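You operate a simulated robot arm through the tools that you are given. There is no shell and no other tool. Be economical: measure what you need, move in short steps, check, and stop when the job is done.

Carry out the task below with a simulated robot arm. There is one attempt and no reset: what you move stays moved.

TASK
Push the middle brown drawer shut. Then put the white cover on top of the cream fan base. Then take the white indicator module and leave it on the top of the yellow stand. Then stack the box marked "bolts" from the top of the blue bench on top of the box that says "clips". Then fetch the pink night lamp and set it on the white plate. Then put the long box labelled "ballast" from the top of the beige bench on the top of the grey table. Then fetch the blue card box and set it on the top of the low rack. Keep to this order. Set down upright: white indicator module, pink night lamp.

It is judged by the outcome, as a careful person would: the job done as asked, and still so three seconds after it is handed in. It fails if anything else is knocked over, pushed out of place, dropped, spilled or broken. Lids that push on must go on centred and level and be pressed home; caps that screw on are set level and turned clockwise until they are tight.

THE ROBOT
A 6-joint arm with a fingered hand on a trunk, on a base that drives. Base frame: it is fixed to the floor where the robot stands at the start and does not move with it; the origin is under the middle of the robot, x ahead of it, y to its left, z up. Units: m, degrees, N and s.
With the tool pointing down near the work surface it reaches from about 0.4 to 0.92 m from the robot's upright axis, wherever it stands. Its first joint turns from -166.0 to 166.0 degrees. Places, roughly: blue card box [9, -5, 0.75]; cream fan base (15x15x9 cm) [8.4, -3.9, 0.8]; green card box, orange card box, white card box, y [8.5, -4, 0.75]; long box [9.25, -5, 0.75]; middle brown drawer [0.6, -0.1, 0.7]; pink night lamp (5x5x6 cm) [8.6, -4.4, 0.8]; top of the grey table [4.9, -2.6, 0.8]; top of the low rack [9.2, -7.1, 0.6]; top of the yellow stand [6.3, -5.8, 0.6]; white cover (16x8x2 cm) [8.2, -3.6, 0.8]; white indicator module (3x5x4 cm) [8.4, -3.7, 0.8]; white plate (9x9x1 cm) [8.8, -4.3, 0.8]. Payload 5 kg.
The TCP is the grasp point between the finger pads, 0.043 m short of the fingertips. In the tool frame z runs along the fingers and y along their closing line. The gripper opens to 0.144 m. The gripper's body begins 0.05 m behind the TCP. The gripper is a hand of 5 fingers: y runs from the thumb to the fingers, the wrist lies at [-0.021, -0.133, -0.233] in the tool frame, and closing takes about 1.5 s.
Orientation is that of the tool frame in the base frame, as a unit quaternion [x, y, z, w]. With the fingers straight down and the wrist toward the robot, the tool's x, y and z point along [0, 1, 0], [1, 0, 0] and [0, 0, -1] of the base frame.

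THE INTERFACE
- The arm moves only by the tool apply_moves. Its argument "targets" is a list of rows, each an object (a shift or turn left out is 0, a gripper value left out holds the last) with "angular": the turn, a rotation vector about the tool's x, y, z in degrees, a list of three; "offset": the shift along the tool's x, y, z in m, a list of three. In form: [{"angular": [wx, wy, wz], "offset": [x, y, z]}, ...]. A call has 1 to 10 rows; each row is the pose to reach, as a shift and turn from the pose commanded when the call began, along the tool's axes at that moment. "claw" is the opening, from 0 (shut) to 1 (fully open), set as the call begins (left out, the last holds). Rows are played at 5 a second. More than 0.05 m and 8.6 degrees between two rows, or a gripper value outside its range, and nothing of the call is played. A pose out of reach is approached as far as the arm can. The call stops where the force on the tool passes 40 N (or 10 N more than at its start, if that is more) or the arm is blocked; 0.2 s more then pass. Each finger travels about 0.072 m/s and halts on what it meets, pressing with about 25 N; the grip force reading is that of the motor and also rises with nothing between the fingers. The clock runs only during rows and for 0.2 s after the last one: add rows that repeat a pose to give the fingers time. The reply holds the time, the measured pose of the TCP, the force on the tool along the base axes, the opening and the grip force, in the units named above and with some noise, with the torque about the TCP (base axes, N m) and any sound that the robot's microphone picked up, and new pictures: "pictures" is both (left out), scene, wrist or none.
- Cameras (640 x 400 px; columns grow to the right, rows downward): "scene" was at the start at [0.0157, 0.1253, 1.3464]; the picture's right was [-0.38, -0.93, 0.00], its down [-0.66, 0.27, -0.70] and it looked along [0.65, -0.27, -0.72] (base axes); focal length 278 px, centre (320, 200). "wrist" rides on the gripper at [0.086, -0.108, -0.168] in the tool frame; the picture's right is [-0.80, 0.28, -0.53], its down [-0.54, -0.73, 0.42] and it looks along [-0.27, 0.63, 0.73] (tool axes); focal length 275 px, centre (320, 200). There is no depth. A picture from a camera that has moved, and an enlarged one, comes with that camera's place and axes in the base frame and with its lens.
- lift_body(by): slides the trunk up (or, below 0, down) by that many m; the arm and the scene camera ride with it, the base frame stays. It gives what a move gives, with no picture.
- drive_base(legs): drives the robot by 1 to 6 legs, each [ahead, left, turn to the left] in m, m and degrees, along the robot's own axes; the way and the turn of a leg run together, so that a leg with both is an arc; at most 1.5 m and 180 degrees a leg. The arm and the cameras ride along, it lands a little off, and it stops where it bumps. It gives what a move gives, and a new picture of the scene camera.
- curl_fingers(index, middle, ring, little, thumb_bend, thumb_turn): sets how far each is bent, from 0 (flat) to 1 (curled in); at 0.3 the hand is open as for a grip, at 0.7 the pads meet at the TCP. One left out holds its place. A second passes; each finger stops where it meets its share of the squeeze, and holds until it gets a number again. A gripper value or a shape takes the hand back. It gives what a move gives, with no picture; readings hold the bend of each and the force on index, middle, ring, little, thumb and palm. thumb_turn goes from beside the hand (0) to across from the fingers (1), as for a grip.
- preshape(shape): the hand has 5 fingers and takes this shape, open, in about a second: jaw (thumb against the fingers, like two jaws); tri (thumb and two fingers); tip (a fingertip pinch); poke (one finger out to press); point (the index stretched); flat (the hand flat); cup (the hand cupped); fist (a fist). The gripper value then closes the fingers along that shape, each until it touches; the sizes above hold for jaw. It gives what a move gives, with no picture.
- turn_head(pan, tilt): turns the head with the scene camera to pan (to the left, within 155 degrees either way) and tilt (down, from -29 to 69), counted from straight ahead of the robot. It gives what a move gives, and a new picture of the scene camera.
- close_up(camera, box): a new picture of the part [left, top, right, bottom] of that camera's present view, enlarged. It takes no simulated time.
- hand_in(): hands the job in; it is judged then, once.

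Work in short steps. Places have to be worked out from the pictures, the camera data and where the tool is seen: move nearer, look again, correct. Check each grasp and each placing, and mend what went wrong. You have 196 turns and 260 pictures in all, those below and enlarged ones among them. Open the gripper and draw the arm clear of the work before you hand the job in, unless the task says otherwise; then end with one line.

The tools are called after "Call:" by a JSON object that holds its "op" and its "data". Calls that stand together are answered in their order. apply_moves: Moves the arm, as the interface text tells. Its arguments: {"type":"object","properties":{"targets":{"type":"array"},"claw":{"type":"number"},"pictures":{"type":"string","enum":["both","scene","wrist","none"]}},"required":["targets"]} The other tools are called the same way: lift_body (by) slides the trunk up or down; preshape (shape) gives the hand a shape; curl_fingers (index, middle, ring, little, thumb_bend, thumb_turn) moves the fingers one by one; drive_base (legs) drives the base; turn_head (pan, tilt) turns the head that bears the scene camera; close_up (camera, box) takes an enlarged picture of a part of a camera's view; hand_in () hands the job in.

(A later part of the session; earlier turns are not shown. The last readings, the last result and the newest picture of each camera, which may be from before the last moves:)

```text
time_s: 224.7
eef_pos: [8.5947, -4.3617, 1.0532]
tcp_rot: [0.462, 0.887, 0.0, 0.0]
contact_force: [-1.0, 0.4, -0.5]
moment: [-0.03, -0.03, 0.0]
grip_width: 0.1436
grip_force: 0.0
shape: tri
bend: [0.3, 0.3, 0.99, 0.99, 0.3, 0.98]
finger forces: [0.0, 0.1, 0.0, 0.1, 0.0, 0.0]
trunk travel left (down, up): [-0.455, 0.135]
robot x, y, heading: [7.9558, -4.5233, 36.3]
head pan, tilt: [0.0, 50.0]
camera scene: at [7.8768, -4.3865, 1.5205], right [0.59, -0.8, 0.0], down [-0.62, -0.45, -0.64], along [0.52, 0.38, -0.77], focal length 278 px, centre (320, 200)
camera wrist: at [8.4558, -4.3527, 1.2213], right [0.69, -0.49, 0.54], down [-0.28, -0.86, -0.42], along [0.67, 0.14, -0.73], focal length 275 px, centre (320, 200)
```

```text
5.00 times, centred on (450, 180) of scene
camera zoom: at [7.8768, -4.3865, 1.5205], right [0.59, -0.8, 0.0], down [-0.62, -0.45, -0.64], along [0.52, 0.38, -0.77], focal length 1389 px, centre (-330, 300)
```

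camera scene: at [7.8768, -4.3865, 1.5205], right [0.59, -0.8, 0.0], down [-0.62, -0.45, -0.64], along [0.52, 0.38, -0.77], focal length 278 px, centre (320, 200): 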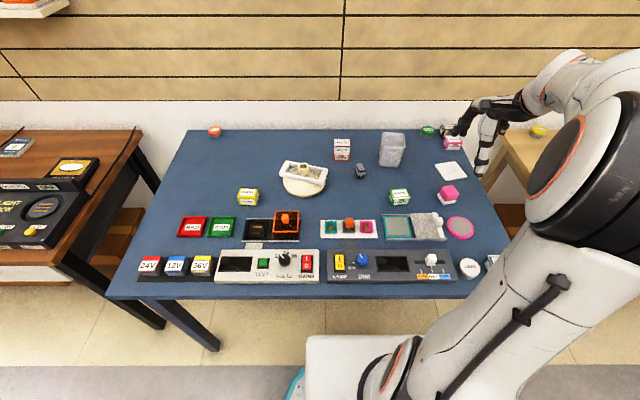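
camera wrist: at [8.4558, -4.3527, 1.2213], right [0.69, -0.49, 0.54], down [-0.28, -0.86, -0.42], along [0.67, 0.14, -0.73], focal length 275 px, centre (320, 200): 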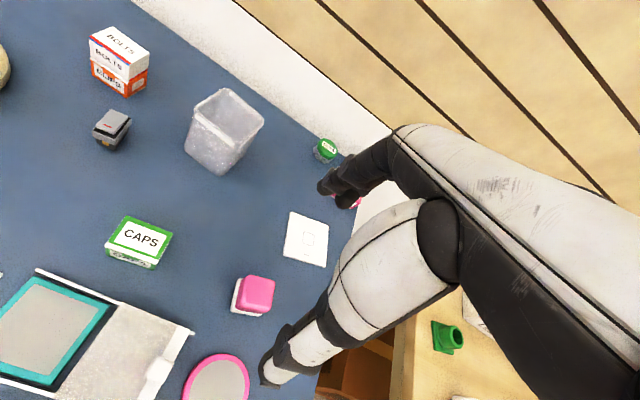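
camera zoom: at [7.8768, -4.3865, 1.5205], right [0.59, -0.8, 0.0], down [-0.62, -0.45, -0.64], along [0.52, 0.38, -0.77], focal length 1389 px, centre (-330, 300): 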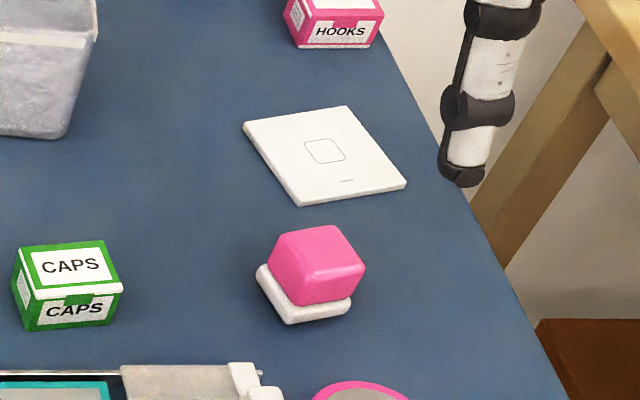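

Lamp centre ≈ (8.612, −4.368), sides at ~47°; plate centre ≈ (8.753, −4.335). I turn 12°, centre over the lamp and descend part way.

Call:
{"op": "apply_moves", "data": {"targets": [{"angular": [0, 0, -4], "offset": [-0.005, 0.004, 0.02]}, {"angular": [0, 0, -8], "offset": [-0.01, 0.008, 0.05]}, {"angular": [0, 0, -12], "offset": [-0.015, 0.0106, 0.08]}, {"angular": [0, 0, -12], "offset": [-0.015, 0.0106, 0.1]}], "claw": 0.6, "pictures": "none"}}

Call:
{"op": "close_up", "data": {"camera": "wrist", "box": [200, 150, 400, 350]}}

Call:
{"op": "close_up", "data": {"camera": "scene", "box": [400, 120, 500, 220]}}

```text
time_s: 225.7
eef_pos: [8.6136, -4.3683, 0.9524]
tcp_rot: [0.367, 0.93, -0.001, 0.001]
contact_force: [-0.2, -1.0, -0.3]
moment: [0.02, 0.03, 0.01]
grip_width: 0.0866
grip_force: 0.0
shape: tri
bend: [0.74, 0.41, 0.99, 0.99, 0.65, 1.0]
finger forces: [0.0, 0.1, 0.0, 0.1, 0.0, 0.0]
trunk travel left (down, up): [-0.455, 0.135]
robot x, y, heading: [7.9559, -4.5233, 36.3]
head pan, tilt: [0.0, 50.0]
```

```text
2.00 times, centred on (300, 250) of wrist
camera zoom: at [8.4749, -4.3892, 1.1198], right [0.78, -0.34, 0.54], down [-0.1, -0.9, -0.42], along [0.62, 0.27, -0.73], focal length 551 px, centre (360, 100)
```

zoom: 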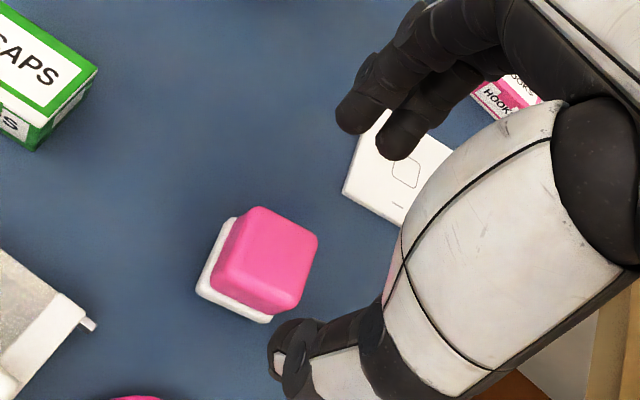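

```text
4.00 times, centred on (450, 170) of scene
camera zoom: at [7.8771, -4.3863, 1.5205], right [0.59, -0.81, 0.0], down [-0.62, -0.45, -0.64], along [0.52, 0.38, -0.77], focal length 1111 px, centre (-200, 320)
```

zoom: 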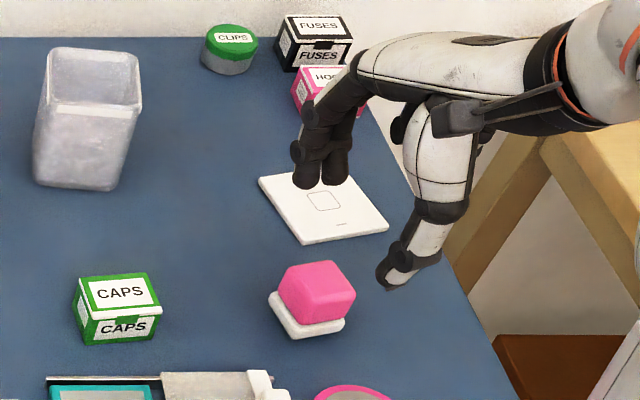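

The lamp is within 4 mm of the TCP axis. I descend to grip height, keeping the tips above the white foot.

Call:
{"op": "apply_moves", "data": {"targets": [{"offset": [0.003, -0.002, 0.03]}, {"offset": [0.003, -0.002, 0.06]}, {"offset": [0.003, -0.002, 0.087]}, {"offset": [0.003, -0.002, 0.087]}], "claw": 0.55, "pictures": "none"}}

Call:
{"op": "close_up", "data": {"camera": "wrist", "box": [200, 150, 400, 350]}}

```text
time_s: 226.7
eef_pos: [8.6091, -4.3698, 0.8655]
tcp_rot: [0.367, 0.93, -0.001, -0.001]
contact_force: [-0.5, -0.7, -0.7]
moment: [-0.01, 0.01, -0.02]
grip_width: 0.0794
grip_force: 0.0
shape: tri
bend: [0.74, 0.43, 0.99, 0.99, 0.68, 1.0]
finger forces: [0.0, 0.1, 0.1, 0.0, 0.0, 0.0]
trunk travel left (down, up): [-0.455, 0.135]
robot x, y, heading: [7.9545, -4.5206, 36.5]
head pan, tilt: [0.0, 50.0]
```

```text
2.00 times, centred on (300, 250) of wrist
camera zoom: at [8.4716, -4.3891, 1.0334], right [0.78, -0.34, 0.54], down [-0.1, -0.9, -0.42], along [0.62, 0.27, -0.73], focal length 551 px, centre (360, 100)
```

zoom: 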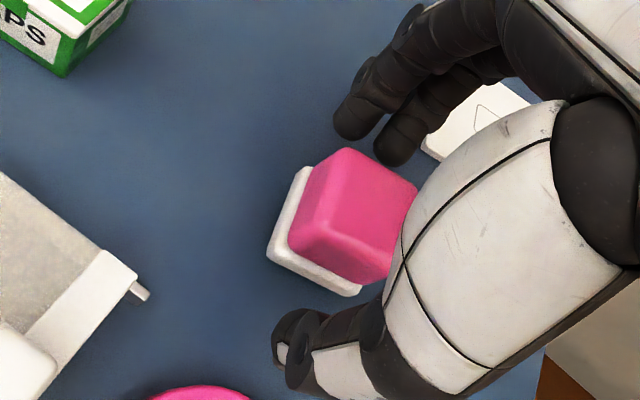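

The cube lies between fingers and thumb. I close and lift a bit.

Call:
{"op": "apply_moves", "data": {"targets": [{"offset": [0, 0, 0]}, {"offset": [0, 0, 0]}, {"offset": [0, 0, 0]}, {"offset": [0, 0, 0]}, {"offset": [0, 0, 0]}], "claw": 0.15, "pictures": "none"}}

Call:
{"op": "apply_moves", "data": {"targets": [{"offset": [0, 0, -0.03]}, {"offset": [0, 0, -0.06]}], "pictures": "none"}}

Call:
{"op": "close_up", "data": {"camera": "wrist", "box": [200, 150, 400, 350]}}

Call:
{"op": "close_up", "data": {"camera": "scene", "box": [400, 120, 500, 220]}}

```text
time_s: 227.9
eef_pos: [8.609, -4.3693, 0.8663]
tcp_rot: [0.367, 0.93, -0.001, 0.001]
contact_force: [-0.3, 0.5, -0.1]
moment: [0.04, 0.01, 0.02]
grip_width: 0.038
grip_force: 25.5
shape: tri
bend: [0.74, 0.55, 1.0, 1.0, 0.74, 1.0]
finger forces: [11.4, 11.1, 0.0, 0.1, 22.4, 0.0]
trunk travel left (down, up): [-0.455, 0.135]
robot x, y, heading: [7.9517, -4.5223, 36.5]
head pan, tilt: [0.0, 50.0]
```

```text
time_s: 228.5
eef_pos: [8.6086, -4.3677, 0.9242]
tcp_rot: [0.367, 0.93, 0.0, 0.001]
contact_force: [-0.7, 0.3, 0.7]
moment: [0.05, 0.0, -0.01]
grip_width: 0.0382
grip_force: 24.4
shape: tri
bend: [0.74, 0.55, 1.0, 1.0, 0.74, 1.0]
finger forces: [11.4, 11.1, 0.1, 0.0, 22.7, 0.1]
trunk travel left (down, up): [-0.455, 0.135]
robot x, y, heading: [7.9503, -4.5227, 36.5]
head pan, tilt: [0.0, 50.0]
```

```text
2.00 times, centred on (300, 250) of wrist
camera zoom: at [8.4714, -4.3879, 1.091], right [0.78, -0.34, 0.54], down [-0.1, -0.9, -0.42], along [0.62, 0.27, -0.73], focal length 551 px, centre (360, 100)
```

zoom: 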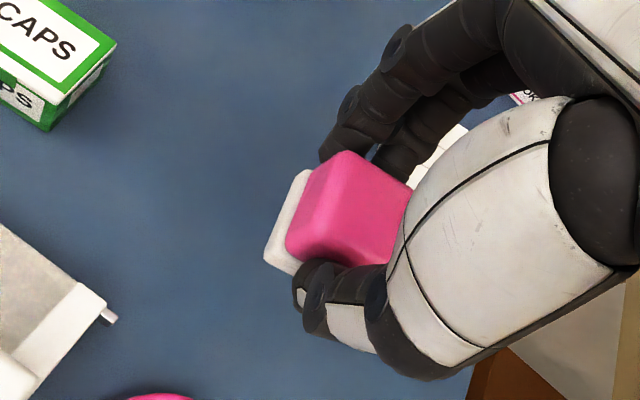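

```text
4.00 times, centred on (450, 170) of scene
camera zoom: at [7.8767, -4.3864, 1.5204], right [0.59, -0.81, 0.0], down [-0.62, -0.45, -0.64], along [0.52, 0.38, -0.77], focal length 1111 px, centre (-200, 320)
```

zoom: 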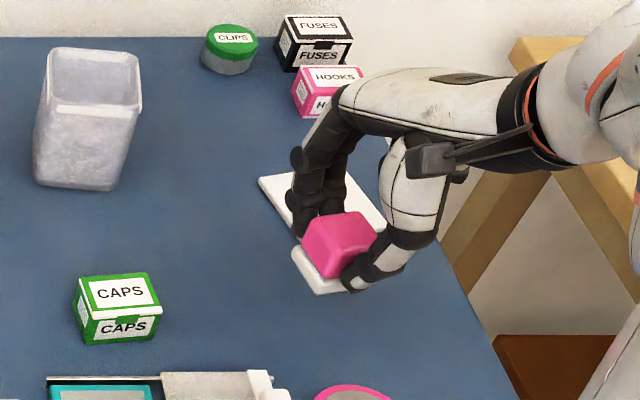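

The lamp hangs upright. I carry it over the plate's centre.

Call:
{"op": "apply_moves", "data": {"targets": [{"offset": [-0.025, 0.037, -0.01]}, {"offset": [-0.05, 0.073, -0.01]}, {"offset": [-0.07, 0.105, -0.01]}, {"offset": [-0.0827, 0.122, 0]}, {"offset": [-0.0827, 0.122, 0.015]}], "pictures": "none"}}

Call:
{"op": "close_up", "data": {"camera": "wrist", "box": [200, 150, 400, 350]}}

Call:
{"op": "close_up", "data": {"camera": "scene", "box": [400, 120, 500, 220]}}

```text
time_s: 229.7
eef_pos: [8.7554, -4.3351, 0.9097]
tcp_rot: [0.368, 0.93, -0.002, 0.001]
contact_force: [0.2, -0.3, -0.4]
moment: [-0.06, -0.02, -0.03]
grip_width: 0.0379
grip_force: 25.4
shape: tri
bend: [0.74, 0.55, 1.0, 1.0, 0.74, 1.0]
finger forces: [11.3, 11.2, 0.0, 0.0, 22.6, 0.0]
trunk travel left (down, up): [-0.455, 0.135]
robot x, y, heading: [7.9574, -4.5239, 36.2]
head pan, tilt: [0.0, 50.0]
```

```text
2.00 times, centred on (300, 250) of wrist
camera zoom: at [8.618, -4.3545, 1.0762], right [0.78, -0.34, 0.53], down [-0.1, -0.9, -0.42], along [0.62, 0.27, -0.73], focal length 551 px, centre (360, 100)
```

zoom: 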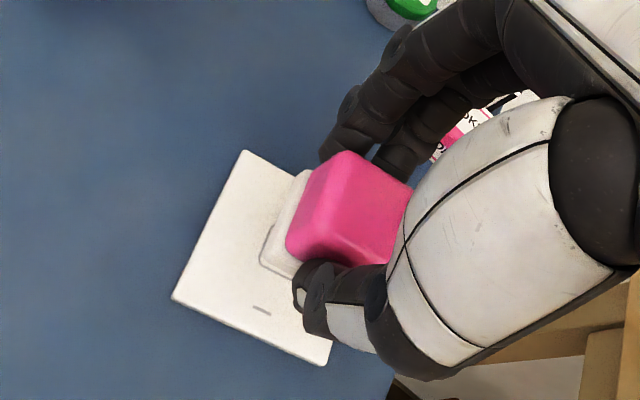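

```text
4.00 times, centred on (450, 170) of scene
camera zoom: at [7.8773, -4.3863, 1.5205], right [0.59, -0.81, 0.0], down [-0.62, -0.45, -0.64], along [0.52, 0.38, -0.77], focal length 1111 px, centre (-200, 320)
```

zoom: 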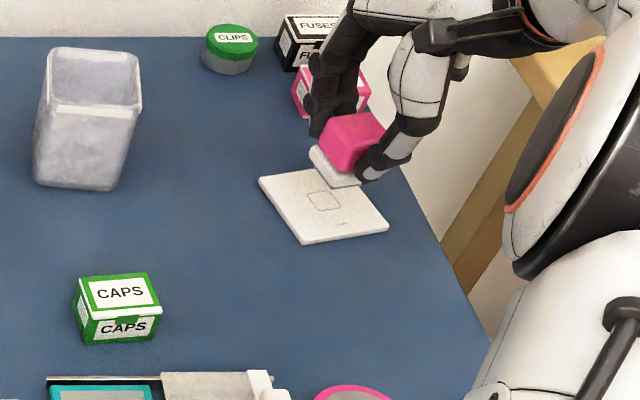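

The lamp foot and plate centre coincide in both views. I lower until it touches.

Call:
{"op": "apply_moves", "data": {"targets": [{"offset": [0, 0, 0.012]}, {"offset": [0, 0, 0.022]}, {"offset": [0, 0, 0.03]}, {"offset": [0, 0, 0.035]}], "pictures": "none"}}

Call:
{"op": "close_up", "data": {"camera": "scene", "box": [400, 120, 500, 220]}}

```text
time_s: 230.7
eef_pos: [8.7557, -4.3349, 0.8753]
tcp_rot: [0.368, 0.93, -0.001, 0.0]
contact_force: [-0.9, -0.2, -0.7]
moment: [0.0, 0.03, -0.01]
grip_width: 0.0383
grip_force: 25.1
shape: tri
bend: [0.74, 0.55, 1.0, 1.0, 0.74, 1.0]
finger forces: [11.4, 11.2, 0.1, 0.0, 22.7, 0.1]
trunk travel left (down, up): [-0.455, 0.135]
robot x, y, heading: [7.9552, -4.5223, 36.1]
head pan, tilt: [0.0, 50.0]
```

```text
4.00 times, centred on (450, 170) of scene
camera zoom: at [7.8771, -4.3863, 1.5204], right [0.59, -0.81, 0.0], down [-0.62, -0.45, -0.64], along [0.52, 0.38, -0.77], focal length 1111 px, centre (-200, 320)
```

zoom: 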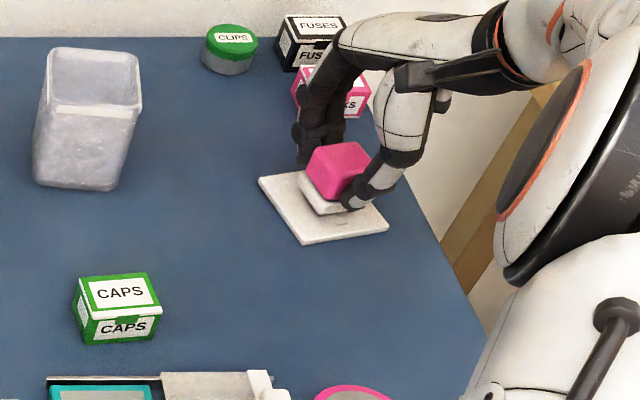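

Almost there, no contact force yet. A few more millimetres.

Call:
{"op": "apply_moves", "data": {"targets": [{"offset": [0, 0, 0.003]}, {"offset": [0, 0, 0.006]}, {"offset": [0, 0, 0.008]}], "pictures": "none"}}

```text
time_s: 231.5
eef_pos: [8.7561, -4.3354, 0.8718]
tcp_rot: [0.368, 0.93, 0.001, 0.003]
contact_force: [1.3, -1.8, 24.1]
moment: [-0.05, 0.05, -0.04]
grip_width: 0.0396
grip_force: 25.7
shape: tri
bend: [0.74, 0.55, 1.0, 1.0, 0.74, 1.0]
finger forces: [13.7, 13.8, 0.0, 0.0, 28.0, 0.0]
trunk travel left (down, up): [-0.455, 0.135]
robot x, y, heading: [7.9531, -4.5217, 36.6]
head pan, tilt: [0.0, 50.0]
```

Contact (24 N). I ease up 3 mm, open, and rise.

Call:
{"op": "apply_moves", "data": {"targets": [{"offset": [0, 0, -0.004]}], "pictures": "none"}}

Call:
{"op": "apply_moves", "data": {"targets": [{"offset": [0, 0, 0]}, {"offset": [0, 0, 0]}, {"offset": [0, 0, 0]}, {"offset": [0, 0, 0]}, {"offset": [0, 0, 0]}], "claw": 0.55, "pictures": "none"}}

Call:
{"op": "apply_moves", "data": {"targets": [{"offset": [0, 0, -0.03]}, {"offset": [0, 0, -0.07]}, {"offset": [0, 0, -0.11]}, {"offset": [0, 0, -0.15]}, {"offset": [0, 0, -0.19]}, {"offset": [0, -0.04, -0.2]}], "pictures": "none"}}

Call:
{"op": "close_up", "data": {"camera": "scene", "box": [400, 120, 500, 220]}}

```text
time_s: 231.9
eef_pos: [8.7563, -4.335, 0.8727]
tcp_rot: [0.367, 0.93, -0.001, 0.002]
contact_force: [4.4, 1.2, 18.1]
moment: [0.07, -0.18, -0.08]
grip_width: 0.0397
grip_force: 25.3
shape: tri
bend: [0.74, 0.55, 1.0, 1.0, 0.74, 1.0]
finger forces: [14.9, 14.6, 0.0, 0.0, 26.0, 0.0]
trunk travel left (down, up): [-0.455, 0.135]
robot x, y, heading: [7.9539, -4.5209, 36.3]
head pan, tilt: [0.0, 50.0]
```

```text
time_s: 233.1
eef_pos: [8.7551, -4.3355, 0.8717]
tcp_rot: [0.367, 0.93, -0.002, 0.0]
contact_force: [-0.3, 0.2, 1.4]
moment: [0.0, -0.01, 0.01]
grip_width: 0.0786
grip_force: 0.0
shape: tri
bend: [0.74, 0.43, 0.99, 0.99, 0.68, 1.0]
finger forces: [0.1, 0.0, 0.0, 0.0, 0.0, 0.0]
trunk travel left (down, up): [-0.455, 0.135]
robot x, y, heading: [7.9543, -4.5241, 36.4]
head pan, tilt: [0.0, 50.0]
```

```text
time_s: 234.5
eef_pos: [8.7257, -4.3655, 1.0746]
tcp_rot: [0.367, 0.93, -0.002, 0.0]
contact_force: [-0.8, 0.2, -1.1]
moment: [-0.06, 0.0, 0.03]
grip_width: 0.0792
grip_force: 0.1
shape: tri
bend: [0.74, 0.43, 0.99, 0.99, 0.68, 1.0]
finger forces: [0.0, 0.1, 0.0, 0.0, 0.0, 0.1]
trunk travel left (down, up): [-0.455, 0.135]
robot x, y, heading: [7.9572, -4.52, 36.7]
head pan, tilt: [0.0, 50.0]
```

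```text
4.00 times, centred on (450, 170) of scene
camera zoom: at [7.8764, -4.3863, 1.5204], right [0.59, -0.8, 0.0], down [-0.62, -0.45, -0.64], along [0.52, 0.38, -0.77], focal length 1111 px, centre (-200, 320)
```

zoom: 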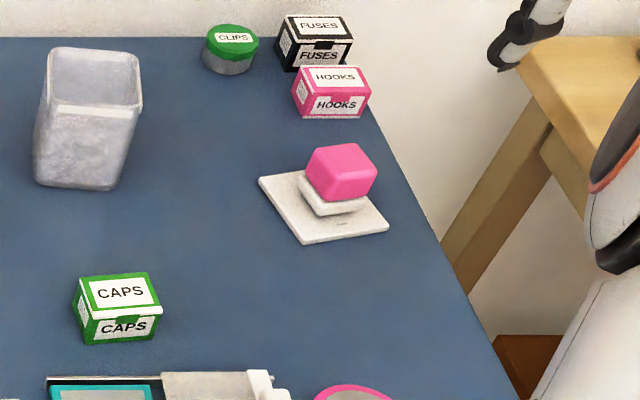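

The lamp stands upright on the plate. Next the beige bench: I back off a little and slide right.

Call:
{"op": "drive_base", "data": {"legs": [[-0.2, 0, 0], [0, -0.95, 0]]}}

Call:
{"op": "turn_head", "data": {"pan": -5, "tilt": 48}}

```text
time_s: 240.6
eef_pos: [9.1264, -5.2112, 1.0744]
tcp_rot: [0.355, 0.935, -0.001, 0.001]
contact_force: [0.7, 0.2, 0.0]
moment: [-0.02, -0.01, 0.02]
grip_width: 0.0792
grip_force: 0.0
shape: tri
bend: [0.74, 0.43, 0.99, 0.99, 0.68, 1.0]
finger forces: [0.1, 0.0, 0.0, 0.0, 0.2, 0.1]
trunk travel left (down, up): [-0.455, 0.135]
robot x, y, heading: [8.3601, -5.3879, 37.8]
head pan, tilt: [0.0, 50.0]
camera scene: at [8.2787, -5.2564, 1.5204], right [0.61, -0.79, 0.0], down [-0.6, -0.47, -0.64], along [0.51, 0.4, -0.77], focal length 278 px, centre (320, 200)
```

scene: 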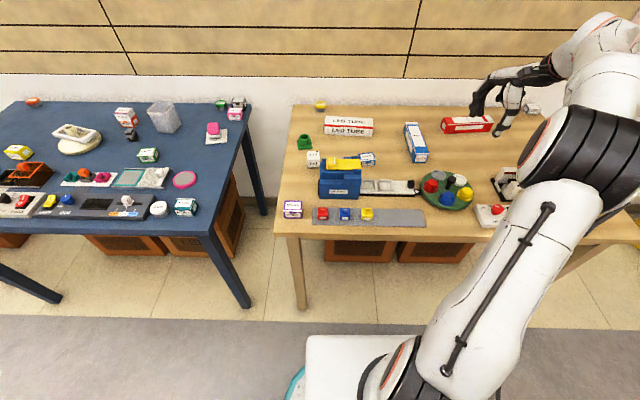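

```text
time_s: 241.3
eef_pos: [9.1278, -5.2118, 1.0745]
tcp_rot: [0.355, 0.935, -0.002, 0.0]
contact_force: [0.8, -1.6, 0.0]
moment: [0.0, 0.03, 0.03]
grip_width: 0.0792
grip_force: 0.0
shape: tri
bend: [0.74, 0.43, 0.99, 0.99, 0.68, 1.0]
finger forces: [0.0, 0.1, 0.0, 0.1, 0.0, 0.0]
trunk travel left (down, up): [-0.455, 0.135]
robot x, y, heading: [8.3575, -5.3886, 37.8]
head pan, tilt: [-5.0, 48.0]
camera scene: at [8.284, -5.2608, 1.5231], right [0.54, -0.84, 0.0], down [-0.62, -0.4, -0.67], along [0.56, 0.36, -0.74], focal length 278 px, centre (320, 200)
```

scene: 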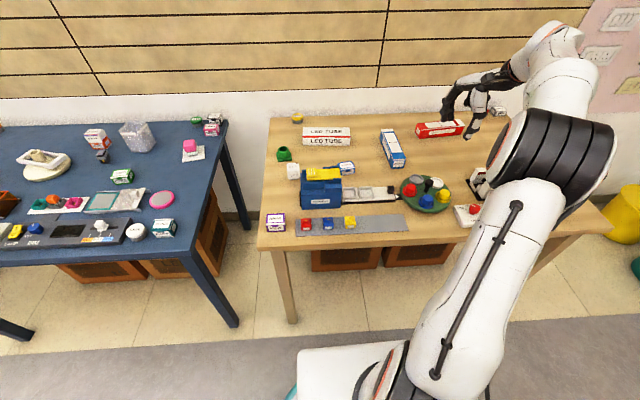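

Call:
{"op": "close_up", "data": {"camera": "scene", "box": [360, 100, 520, 220]}}

Call:
{"op": "close_up", "data": {"camera": "scene", "box": [255, 100, 415, 250]}}

```text
3.33 times, centred on (440, 160) of scene
camera zoom: at [8.284, -5.2608, 1.5231], right [0.54, -0.84, 0.0], down [-0.62, -0.4, -0.67], along [0.56, 0.36, -0.74], focal length 926 px, centre (-80, 333)
```

zoom: 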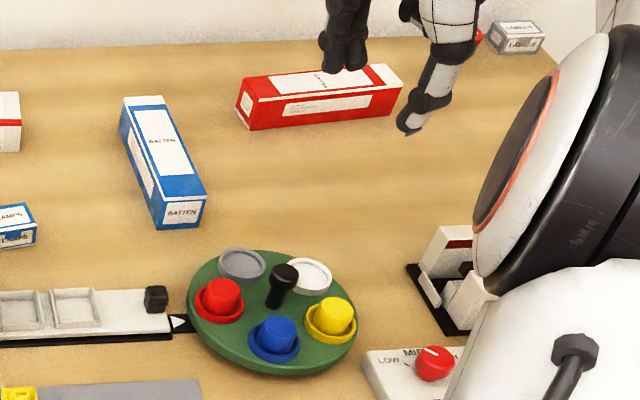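

```text
2.67 times, centred on (335, 175) of scene
camera zoom: at [8.284, -5.2608, 1.5231], right [0.54, -0.84, 0.0], down [-0.62, -0.4, -0.67], along [0.56, 0.36, -0.74], focal length 741 px, centre (280, 267)
```

zoom: 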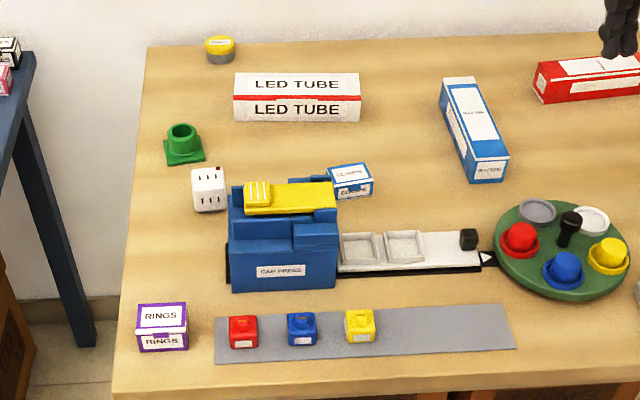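

Three long boxes: white "LED TUBE", blue "BATTEN" and a red one. I zoom in to read the red label.

Call:
{"op": "close_up", "data": {"camera": "scene", "box": [410, 105, 470, 145]}}

Call:
{"op": "close_up", "data": {"camera": "scene", "box": [370, 120, 430, 175]}}

```text
10.00 times, centred on (440, 125) of scene
camera zoom: at [8.284, -5.2608, 1.5231], right [0.54, -0.84, 0.0], down [-0.62, -0.4, -0.67], along [0.56, 0.36, -0.74], focal length 2778 px, centre (-880, 950)
```

zoom: 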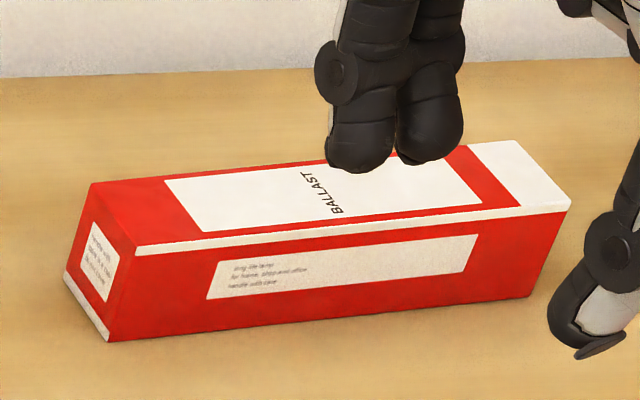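

```text
7.27 times, centred on (400, 148) of scene
camera zoom: at [8.284, -5.2608, 1.5231], right [0.54, -0.84, 0.0], down [-0.62, -0.4, -0.67], along [0.56, 0.36, -0.74], focal length 2020 px, centre (-262, 582)
```

zoom: 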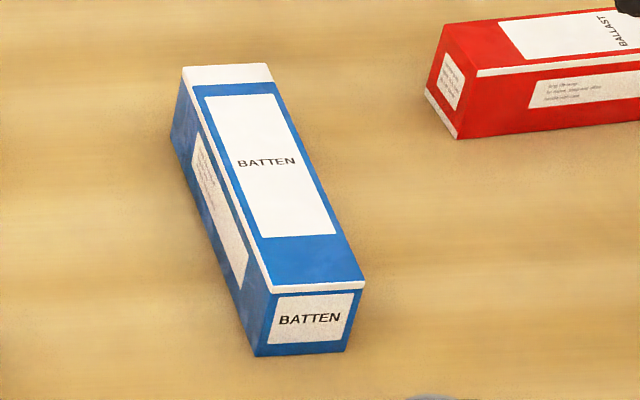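

The red box is BALLAST: centre about (9.438, −5.138), 19×5 cm, long axis at heading −49°. I move the base in front of it and set the full jaw hand.

Call:
{"op": "drive_base", "data": {"legs": [[0, -0.28, -1.3], [0.17, 0, 0]]}}

Call:
{"op": "preshape", "data": {"shape": "jaw"}}

Call:
{"op": "apply_moves", "data": {"targets": [{"offset": [0.04, 0, 0]}, {"offset": [0.08, 0, 0]}, {"offset": [0.12, 0, 0]}], "claw": 1}}

```text
time_s: 244.3
eef_pos: [9.4371, -5.3612, 1.0738]
tcp_rot: [0.369, 0.929, -0.001, 0.0]
contact_force: [0.7, 0.3, 0.1]
moment: [-0.03, 0.0, 0.03]
grip_width: 0.0791
grip_force: 0.1
shape: tri
bend: [0.74, 0.43, 0.99, 0.99, 0.68, 1.0]
finger forces: [0.0, 0.0, 0.0, 0.0, 0.0, 0.0]
trunk travel left (down, up): [-0.455, 0.135]
robot x, y, heading: [8.6643, -5.5115, 36.1]
head pan, tilt: [-5.0, 48.0]
camera scene: at [8.5912, -5.3843, 1.5231], right [0.52, -0.86, 0.0], down [-0.64, -0.39, -0.67], along [0.57, 0.35, -0.74], focal length 278 px, centre (320, 200)
```

scene: 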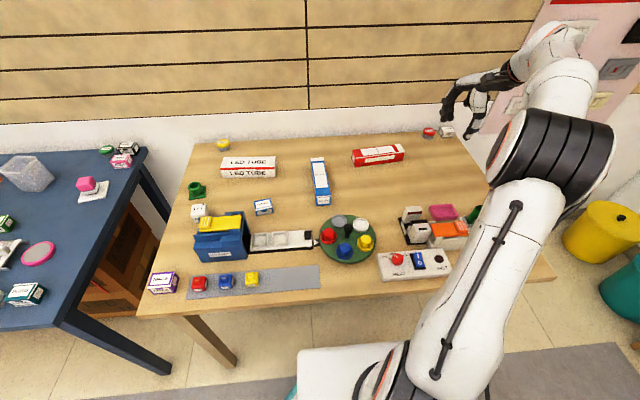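

```text
time_s: 245.2
eef_pos: [9.4342, -5.362, 1.0732]
tcp_rot: [0.368, 0.93, -0.001, 0.001]
contact_force: [0.0, 0.0, 0.1]
moment: [0.01, 0.01, 0.0]
grip_width: 0.144
grip_force: 0.1
shape: jaw
bend: [0.3, 0.3, 0.3, 0.3, 0.3, 0.98]
finger forces: [0.0, 0.1, 0.1, 0.1, 0.0, 0.0]
trunk travel left (down, up): [-0.455, 0.135]
robot x, y, heading: [8.6622, -5.5155, 36.4]
head pan, tilt: [-5.0, 48.0]
```

```text
time_s: 246.0
eef_pos: [9.3497, -5.2766, 1.0745]
tcp_rot: [0.369, 0.929, 0.0, 0.0]
contact_force: [-0.2, 0.6, 0.1]
moment: [0.04, 0.02, 0.0]
grip_width: 0.1438
grip_force: 0.0
shape: jaw
bend: [0.3, 0.3, 0.3, 0.3, 0.3, 0.98]
finger forces: [0.1, 0.1, 0.0, 0.0, 0.0, 0.1]
trunk travel left (down, up): [-0.455, 0.135]
robot x, y, heading: [8.66, -5.5123, 36.4]
head pan, tilt: [-5.0, 48.0]
camera scene: at [8.5908, -5.3844, 1.5232], right [0.52, -0.86, 0.0], down [-0.64, -0.38, -0.67], along [0.57, 0.35, -0.74], focal length 278 px, centre (320, 200)
camera wrist: at [9.2118, -5.296, 1.2417], right [0.77, -0.34, 0.53], down [-0.1, -0.9, -0.42], along [0.62, 0.27, -0.73], focal length 275 px, centre (320, 200)
```

scene: 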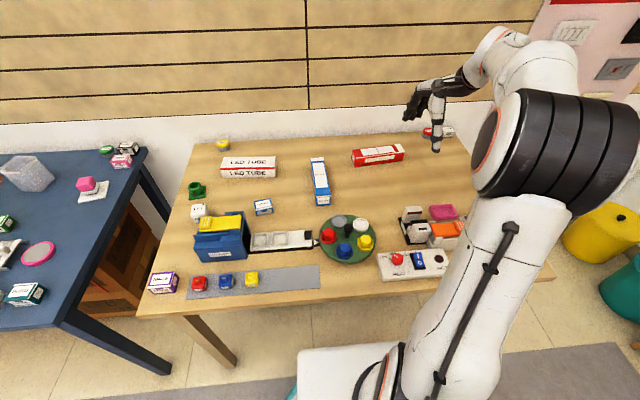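
wrist: 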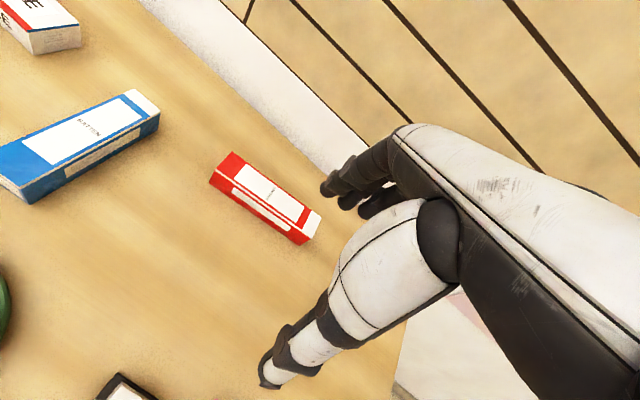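

Box centre refined to (9.438, −5.131), short axis ~42°. I move over it, turn 4.5°, and descend part way.

Call:
{"op": "apply_moves", "data": {"targets": [{"angular": [0, 0, 1], "offset": [0.009, 0.041, 0]}, {"angular": [0, 0, 2], "offset": [0.018, 0.082, 0]}, {"angular": [0, 0, 3], "offset": [0.027, 0.124, 0]}, {"angular": [0, 0, 4.5], "offset": [0.036, 0.166, 0.01]}, {"angular": [0, 0, 4.5], "offset": [0.036, 0.166, 0.05]}, {"angular": [0, 0, 4.5], "offset": [0.036, 0.166, 0.09]}, {"angular": [0, 0, 4.5], "offset": [0.036, 0.166, 0.12]}], "claw": 0.8}}

```text
time_s: 247.6
eef_pos: [9.4355, -5.1323, 0.9531]
tcp_rot: [0.405, 0.914, -0.001, 0.0]
contact_force: [0.1, 0.0, 0.7]
moment: [-0.02, 0.0, -0.02]
grip_width: 0.1156
grip_force: 0.1
shape: jaw
bend: [0.26, 0.34, 0.32, 0.33, 0.51, 0.99]
finger forces: [0.1, 0.0, 0.1, 0.1, 0.0, 0.0]
trunk travel left (down, up): [-0.455, 0.135]
robot x, y, heading: [8.662, -5.5142, 36.2]
head pan, tilt: [-5.0, 48.0]
camera scene: at [8.5912, -5.3842, 1.5232], right [0.52, -0.86, 0.0], down [-0.64, -0.39, -0.67], along [0.57, 0.35, -0.74], focal length 278 px, centre (320, 200)
camera wrist: at [9.2965, -5.1406, 1.1209], right [0.74, -0.4, 0.54], down [-0.17, -0.89, -0.42], along [0.64, 0.22, -0.73], focal length 275 px, centre (320, 200)
```

scene: 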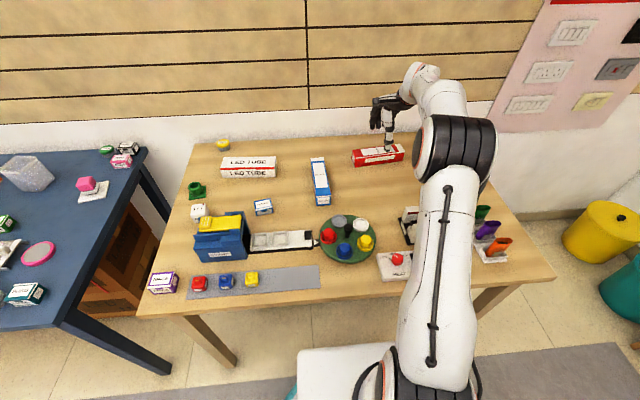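
wrist: 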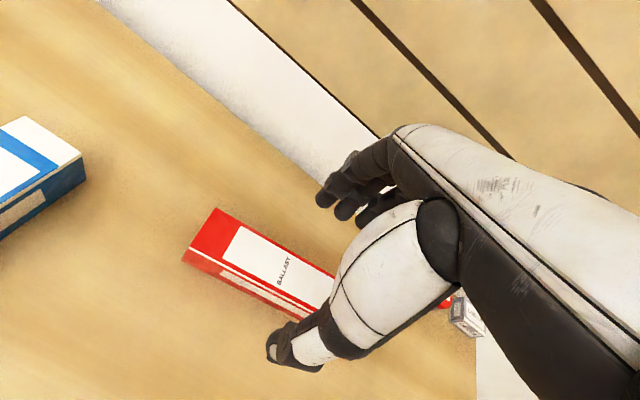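

The box's end confirms its centre at ~(9.444, −5.130). I trim and descend to grip height.

Call:
{"op": "apply_moves", "data": {"targets": [{"offset": [0, 0.006, 0.03]}, {"offset": [0, 0.006, 0.06]}, {"offset": [0, 0.006, 0.085]}, {"offset": [0, 0.006, 0.094]}], "pictures": "none"}}

Call:
{"op": "close_up", "data": {"camera": "wrist", "box": [180, 130, 420, 370]}}

```text
time_s: 248.6
eef_pos: [9.4411, -5.13, 0.8599]
tcp_rot: [0.404, 0.915, -0.001, 0.0]
contact_force: [0.0, -0.2, -0.6]
moment: [-0.01, 0.01, 0.0]
grip_width: 0.1154
grip_force: 0.0
shape: jaw
bend: [0.26, 0.34, 0.32, 0.33, 0.51, 0.99]
finger forces: [0.0, 0.1, 0.0, 0.0, 0.0, 0.0]
trunk travel left (down, up): [-0.455, 0.135]
robot x, y, heading: [8.6621, -5.5131, 36.3]
head pan, tilt: [-5.0, 48.0]
```

```text
1.67 times, centred on (300, 250) of wrist
camera zoom: at [9.3015, -5.1384, 1.0276], right [0.75, -0.4, 0.53], down [-0.17, -0.89, -0.42], along [0.64, 0.22, -0.73], focal length 459 px, centre (353, 117)
```

zoom: 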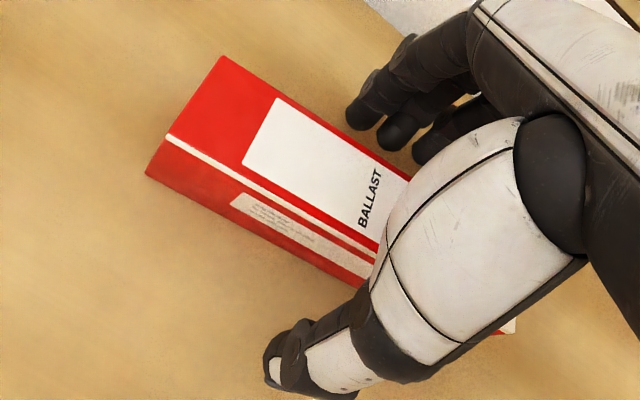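

Well straddled. I close on the box and lift a little.

Call:
{"op": "apply_moves", "data": {"targets": [{"offset": [0, 0, 0]}, {"offset": [0, 0, 0]}, {"offset": [0, 0, 0]}, {"offset": [0, 0, 0]}, {"offset": [0, 0, 0]}, {"offset": [0, 0, 0]}, {"offset": [0, 0, 0]}], "claw": 0.15, "pictures": "none"}}

Call:
{"op": "apply_moves", "data": {"targets": [{"offset": [0, 0, -0.03]}, {"offset": [0, 0, -0.06]}, {"offset": [0, 0, -0.1]}]}}

```text
time_s: 250.2
eef_pos: [9.4403, -5.1306, 0.8612]
tcp_rot: [0.406, 0.914, 0.0, 0.001]
contact_force: [0.8, -0.4, 0.0]
moment: [-0.05, 0.01, 0.17]
grip_width: 0.0447
grip_force: 24.7
shape: jaw
bend: [0.74, 0.53, 0.51, 0.5, 0.74, 1.0]
finger forces: [11.8, 6.3, 2.8, 1.3, 22.5, 0.0]
trunk travel left (down, up): [-0.455, 0.135]
robot x, y, heading: [8.6641, -5.5165, 36.2]
head pan, tilt: [-5.0, 48.0]
```

```text
time_s: 251.0
eef_pos: [9.4393, -5.1305, 0.9581]
tcp_rot: [0.405, 0.914, -0.002, 0.0]
contact_force: [-1.1, -0.1, -6.6]
moment: [0.04, 0.04, -0.02]
grip_width: 0.0441
grip_force: 25.2
shape: jaw
bend: [0.74, 0.53, 0.52, 0.52, 0.74, 1.0]
finger forces: [12.9, 5.7, 2.7, 0.8, 22.4, 0.0]
trunk travel left (down, up): [-0.455, 0.135]
robot x, y, heading: [8.6647, -5.5164, 36.3]
head pan, tilt: [-5.0, 48.0]
camera scene: at [8.5911, -5.3843, 1.5231], right [0.52, -0.86, 0.0], down [-0.64, -0.39, -0.67], along [0.57, 0.35, -0.74], focal length 278 px, centre (320, 200)
camera wrist: at [9.3016, -5.139, 1.1257], right [0.75, -0.4, 0.53], down [-0.17, -0.89, -0.42], along [0.64, 0.22, -0.73], focal length 275 px, centre (320, 200)
```

scene: 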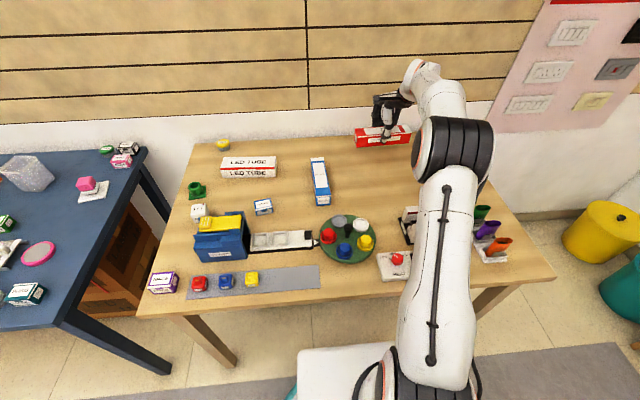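
wrist: 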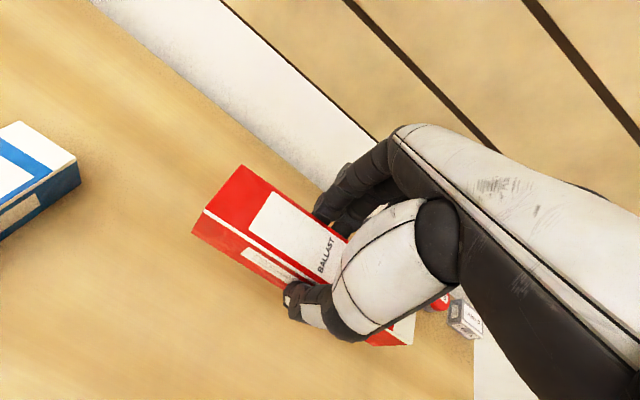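

The ballast box is held (about 6 N). I raise and retract it, then retrace the corridor toward the grey table.

Call:
{"op": "apply_moves", "data": {"targets": [{"offset": [0, -0.02, -0.035]}, {"offset": [0, -0.05, -0.07]}, {"offset": [0, -0.085, -0.1]}, {"offset": [0, -0.125, -0.12]}, {"offset": [0, -0.165, -0.14]}, {"offset": [0, -0.2, -0.16]}, {"offset": [0, -0.23, -0.17]}], "pictures": "none"}}

Call:
{"op": "drive_base", "data": {"legs": [[-0.2, 0, 0], [0, 1.15, 0], [0, 1.1, 0]]}}

```text
time_s: 252.6
eef_pos: [9.2675, -5.285, 1.1284]
tcp_rot: [0.406, 0.914, -0.001, -0.001]
contact_force: [0.0, -0.3, -5.2]
moment: [0.01, 0.03, -0.03]
grip_width: 0.0442
grip_force: 25.0
shape: jaw
bend: [0.74, 0.53, 0.53, 0.52, 0.74, 1.0]
finger forces: [13.2, 5.9, 3.0, 0.7, 22.6, 0.0]
trunk travel left (down, up): [-0.455, 0.135]
robot x, y, heading: [8.6618, -5.5132, 36.3]
head pan, tilt: [-5.0, 48.0]
```

```text
time_s: 264.8
eef_pos: [7.7873, -3.6045, 1.1274]
tcp_rot: [0.406, 0.914, -0.001, 0.0]
contact_force: [-1.1, 0.9, -4.7]
moment: [-0.01, 0.01, 0.02]
grip_width: 0.0444
grip_force: 25.3
shape: jaw
bend: [0.74, 0.53, 0.53, 0.52, 0.74, 1.0]
finger forces: [13.2, 5.9, 2.8, 0.7, 22.6, 0.0]
trunk travel left (down, up): [-0.455, 0.135]
robot x, y, heading: [7.178, -3.8351, 35.9]
head pan, tilt: [-5.0, 48.0]
camera scene: at [7.1095, -3.7027, 1.5231], right [0.52, -0.86, 0.0], down [-0.64, -0.38, -0.67], along [0.57, 0.34, -0.74], focal length 278 px, centre (320, 200)
```

scene: 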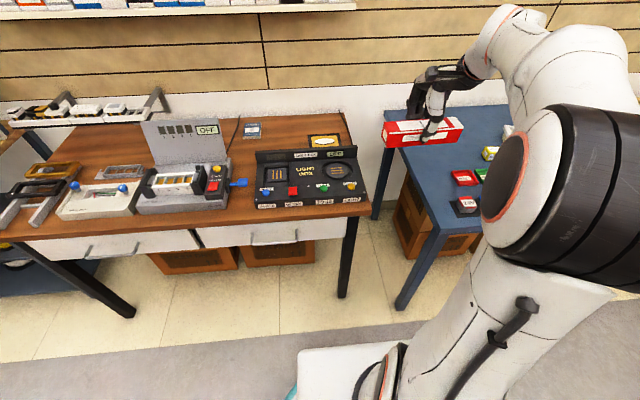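

I'm at the corridor mouth (n 7.34). I reverse through and then look toward the grey table.

Call:
{"op": "drive_base", "data": {"legs": [[-1.15, 0, 0], [-1.15, 0, 0]]}}

Call:
{"op": "turn_head", "data": {"pan": 70, "tilt": 30}}

```text
time_s: 276.2
eef_pos: [5.9031, -4.9579, 1.127]
tcp_rot: [0.394, 0.919, -0.001, 0.001]
contact_force: [-0.6, 0.2, -4.7]
moment: [0.0, -0.03, 0.02]
grip_width: 0.0443
grip_force: 24.9
shape: jaw
bend: [0.74, 0.53, 0.53, 0.52, 0.74, 1.0]
finger forces: [13.2, 5.9, 2.8, 0.6, 22.4, 0.1]
trunk travel left (down, up): [-0.455, 0.135]
robot x, y, heading: [5.303, -5.2009, 37.4]
head pan, tilt: [-5.0, 48.0]
camera scene: at [5.2287, -5.0728, 1.5232], right [0.54, -0.84, 0.0], down [-0.63, -0.4, -0.67], along [0.56, 0.36, -0.74], focal length 278 px, centre (320, 200)
```

scene: 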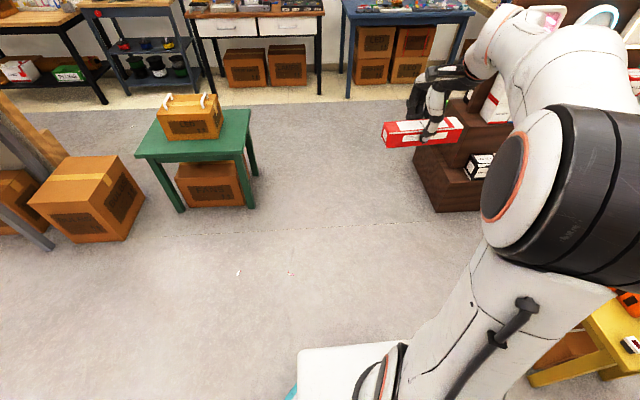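

```text
time_s: 277.7
eef_pos: [5.9028, -4.9572, 1.1273]
tcp_rot: [0.395, 0.919, -0.001, -0.001]
contact_force: [-0.1, -0.3, -5.3]
moment: [0.03, 0.0, 0.0]
grip_width: 0.0441
grip_force: 24.3
shape: jaw
bend: [0.74, 0.53, 0.53, 0.52, 0.74, 1.0]
finger forces: [13.2, 5.8, 2.9, 0.8, 22.4, 0.1]
trunk travel left (down, up): [-0.455, 0.135]
robot x, y, heading: [5.3024, -5.2055, 37.4]
head pan, tilt: [70.0, 30.0]
camera scene: at [5.1352, -5.0288, 1.55], right [0.95, 0.3, 0.0], down [0.15, -0.48, -0.87], along [-0.26, 0.83, -0.5], focal length 278 px, centre (320, 200)
```

scene: 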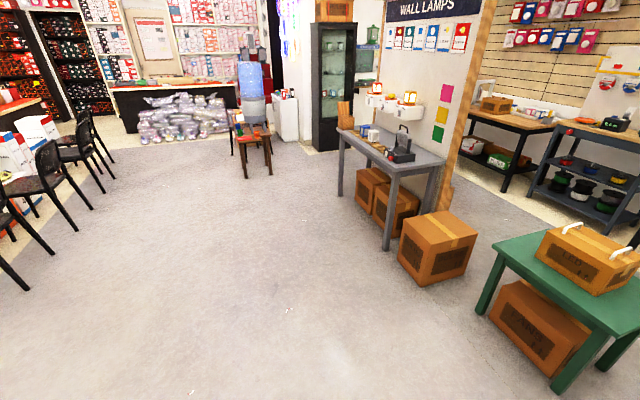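

The grey table spans n 4.5–5.55 with its front at e≈2.25. I slide left to stand before it and look at its top.

Call:
{"op": "drive_base", "data": {"legs": [[0, 1.1, -1.1], [0, 1.15, 0]]}}

Call:
{"op": "turn_head", "data": {"pan": 12, "tilt": 40}}

```text
time_s: 288.9
eef_pos: [4.5392, -3.1566, 1.1278]
tcp_rot: [0.399, 0.917, -0.001, 0.0]
contact_force: [-0.6, 0.1, -4.0]
moment: [0.03, 0.03, 0.01]
grip_width: 0.0443
grip_force: 25.0
shape: jaw
bend: [0.74, 0.53, 0.53, 0.52, 0.74, 1.0]
finger forces: [13.2, 5.9, 2.8, 0.7, 22.4, 0.0]
trunk travel left (down, up): [-0.455, 0.135]
robot x, y, heading: [3.935, -3.394, 36.9]
head pan, tilt: [70.0, 30.0]
camera scene: at [3.7702, -3.2214, 1.55], right [0.96, 0.29, 0.0], down [0.15, -0.48, -0.87], along [-0.25, 0.83, -0.5], focal length 278 px, centre (320, 200)
```

scene: 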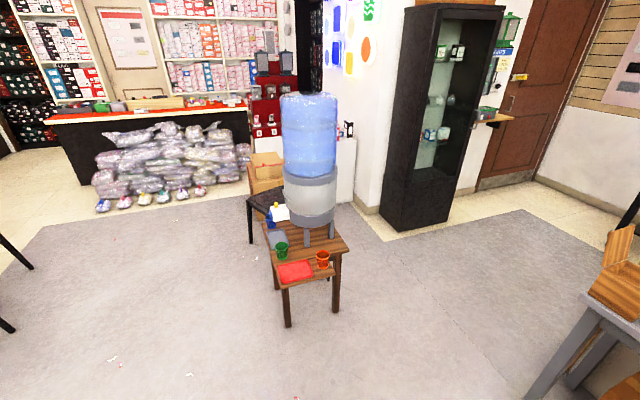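

```text
time_s: 290.1
eef_pos: [4.5381, -3.1559, 1.1279]
tcp_rot: [0.399, 0.917, -0.001, 0.0]
contact_force: [-0.5, -0.2, -4.8]
moment: [0.02, 0.04, 0.03]
grip_width: 0.0444
grip_force: 24.8
shape: jaw
bend: [0.74, 0.53, 0.53, 0.52, 0.74, 1.0]
finger forces: [13.2, 5.9, 2.8, 0.7, 22.5, 0.1]
trunk travel left (down, up): [-0.455, 0.135]
robot x, y, heading: [3.9357, -3.3958, 37.0]
head pan, tilt: [12.0, 40.0]
camera scene: at [3.8524, -3.2437, 1.5346], right [0.76, -0.66, 0.0], down [-0.42, -0.49, -0.77], along [0.5, 0.58, -0.64], focal length 278 px, centre (320, 200)
```

scene: 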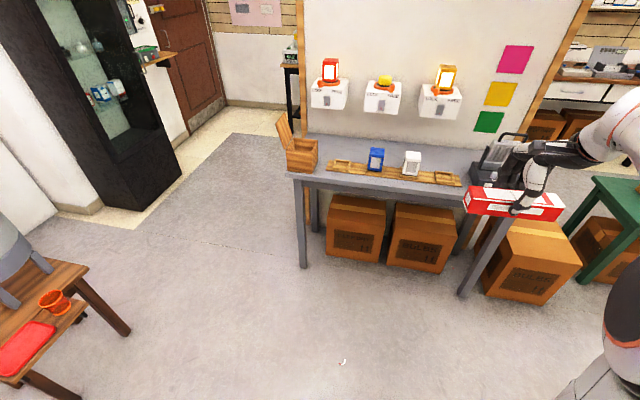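

I zoom in on the tabletop to find a free spot.

Call:
{"op": "close_up", "data": {"camera": "scene", "box": [270, 100, 510, 250]}}

```text
2.67 times, centred on (390, 175) of scene
camera zoom: at [3.8524, -3.2437, 1.5346], right [0.76, -0.66, 0.0], down [-0.42, -0.49, -0.77], along [0.5, 0.58, -0.64], focal length 741 px, centre (133, 267)
```

zoom: 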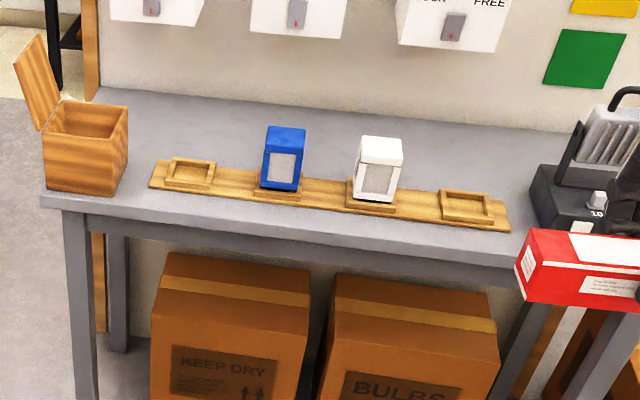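

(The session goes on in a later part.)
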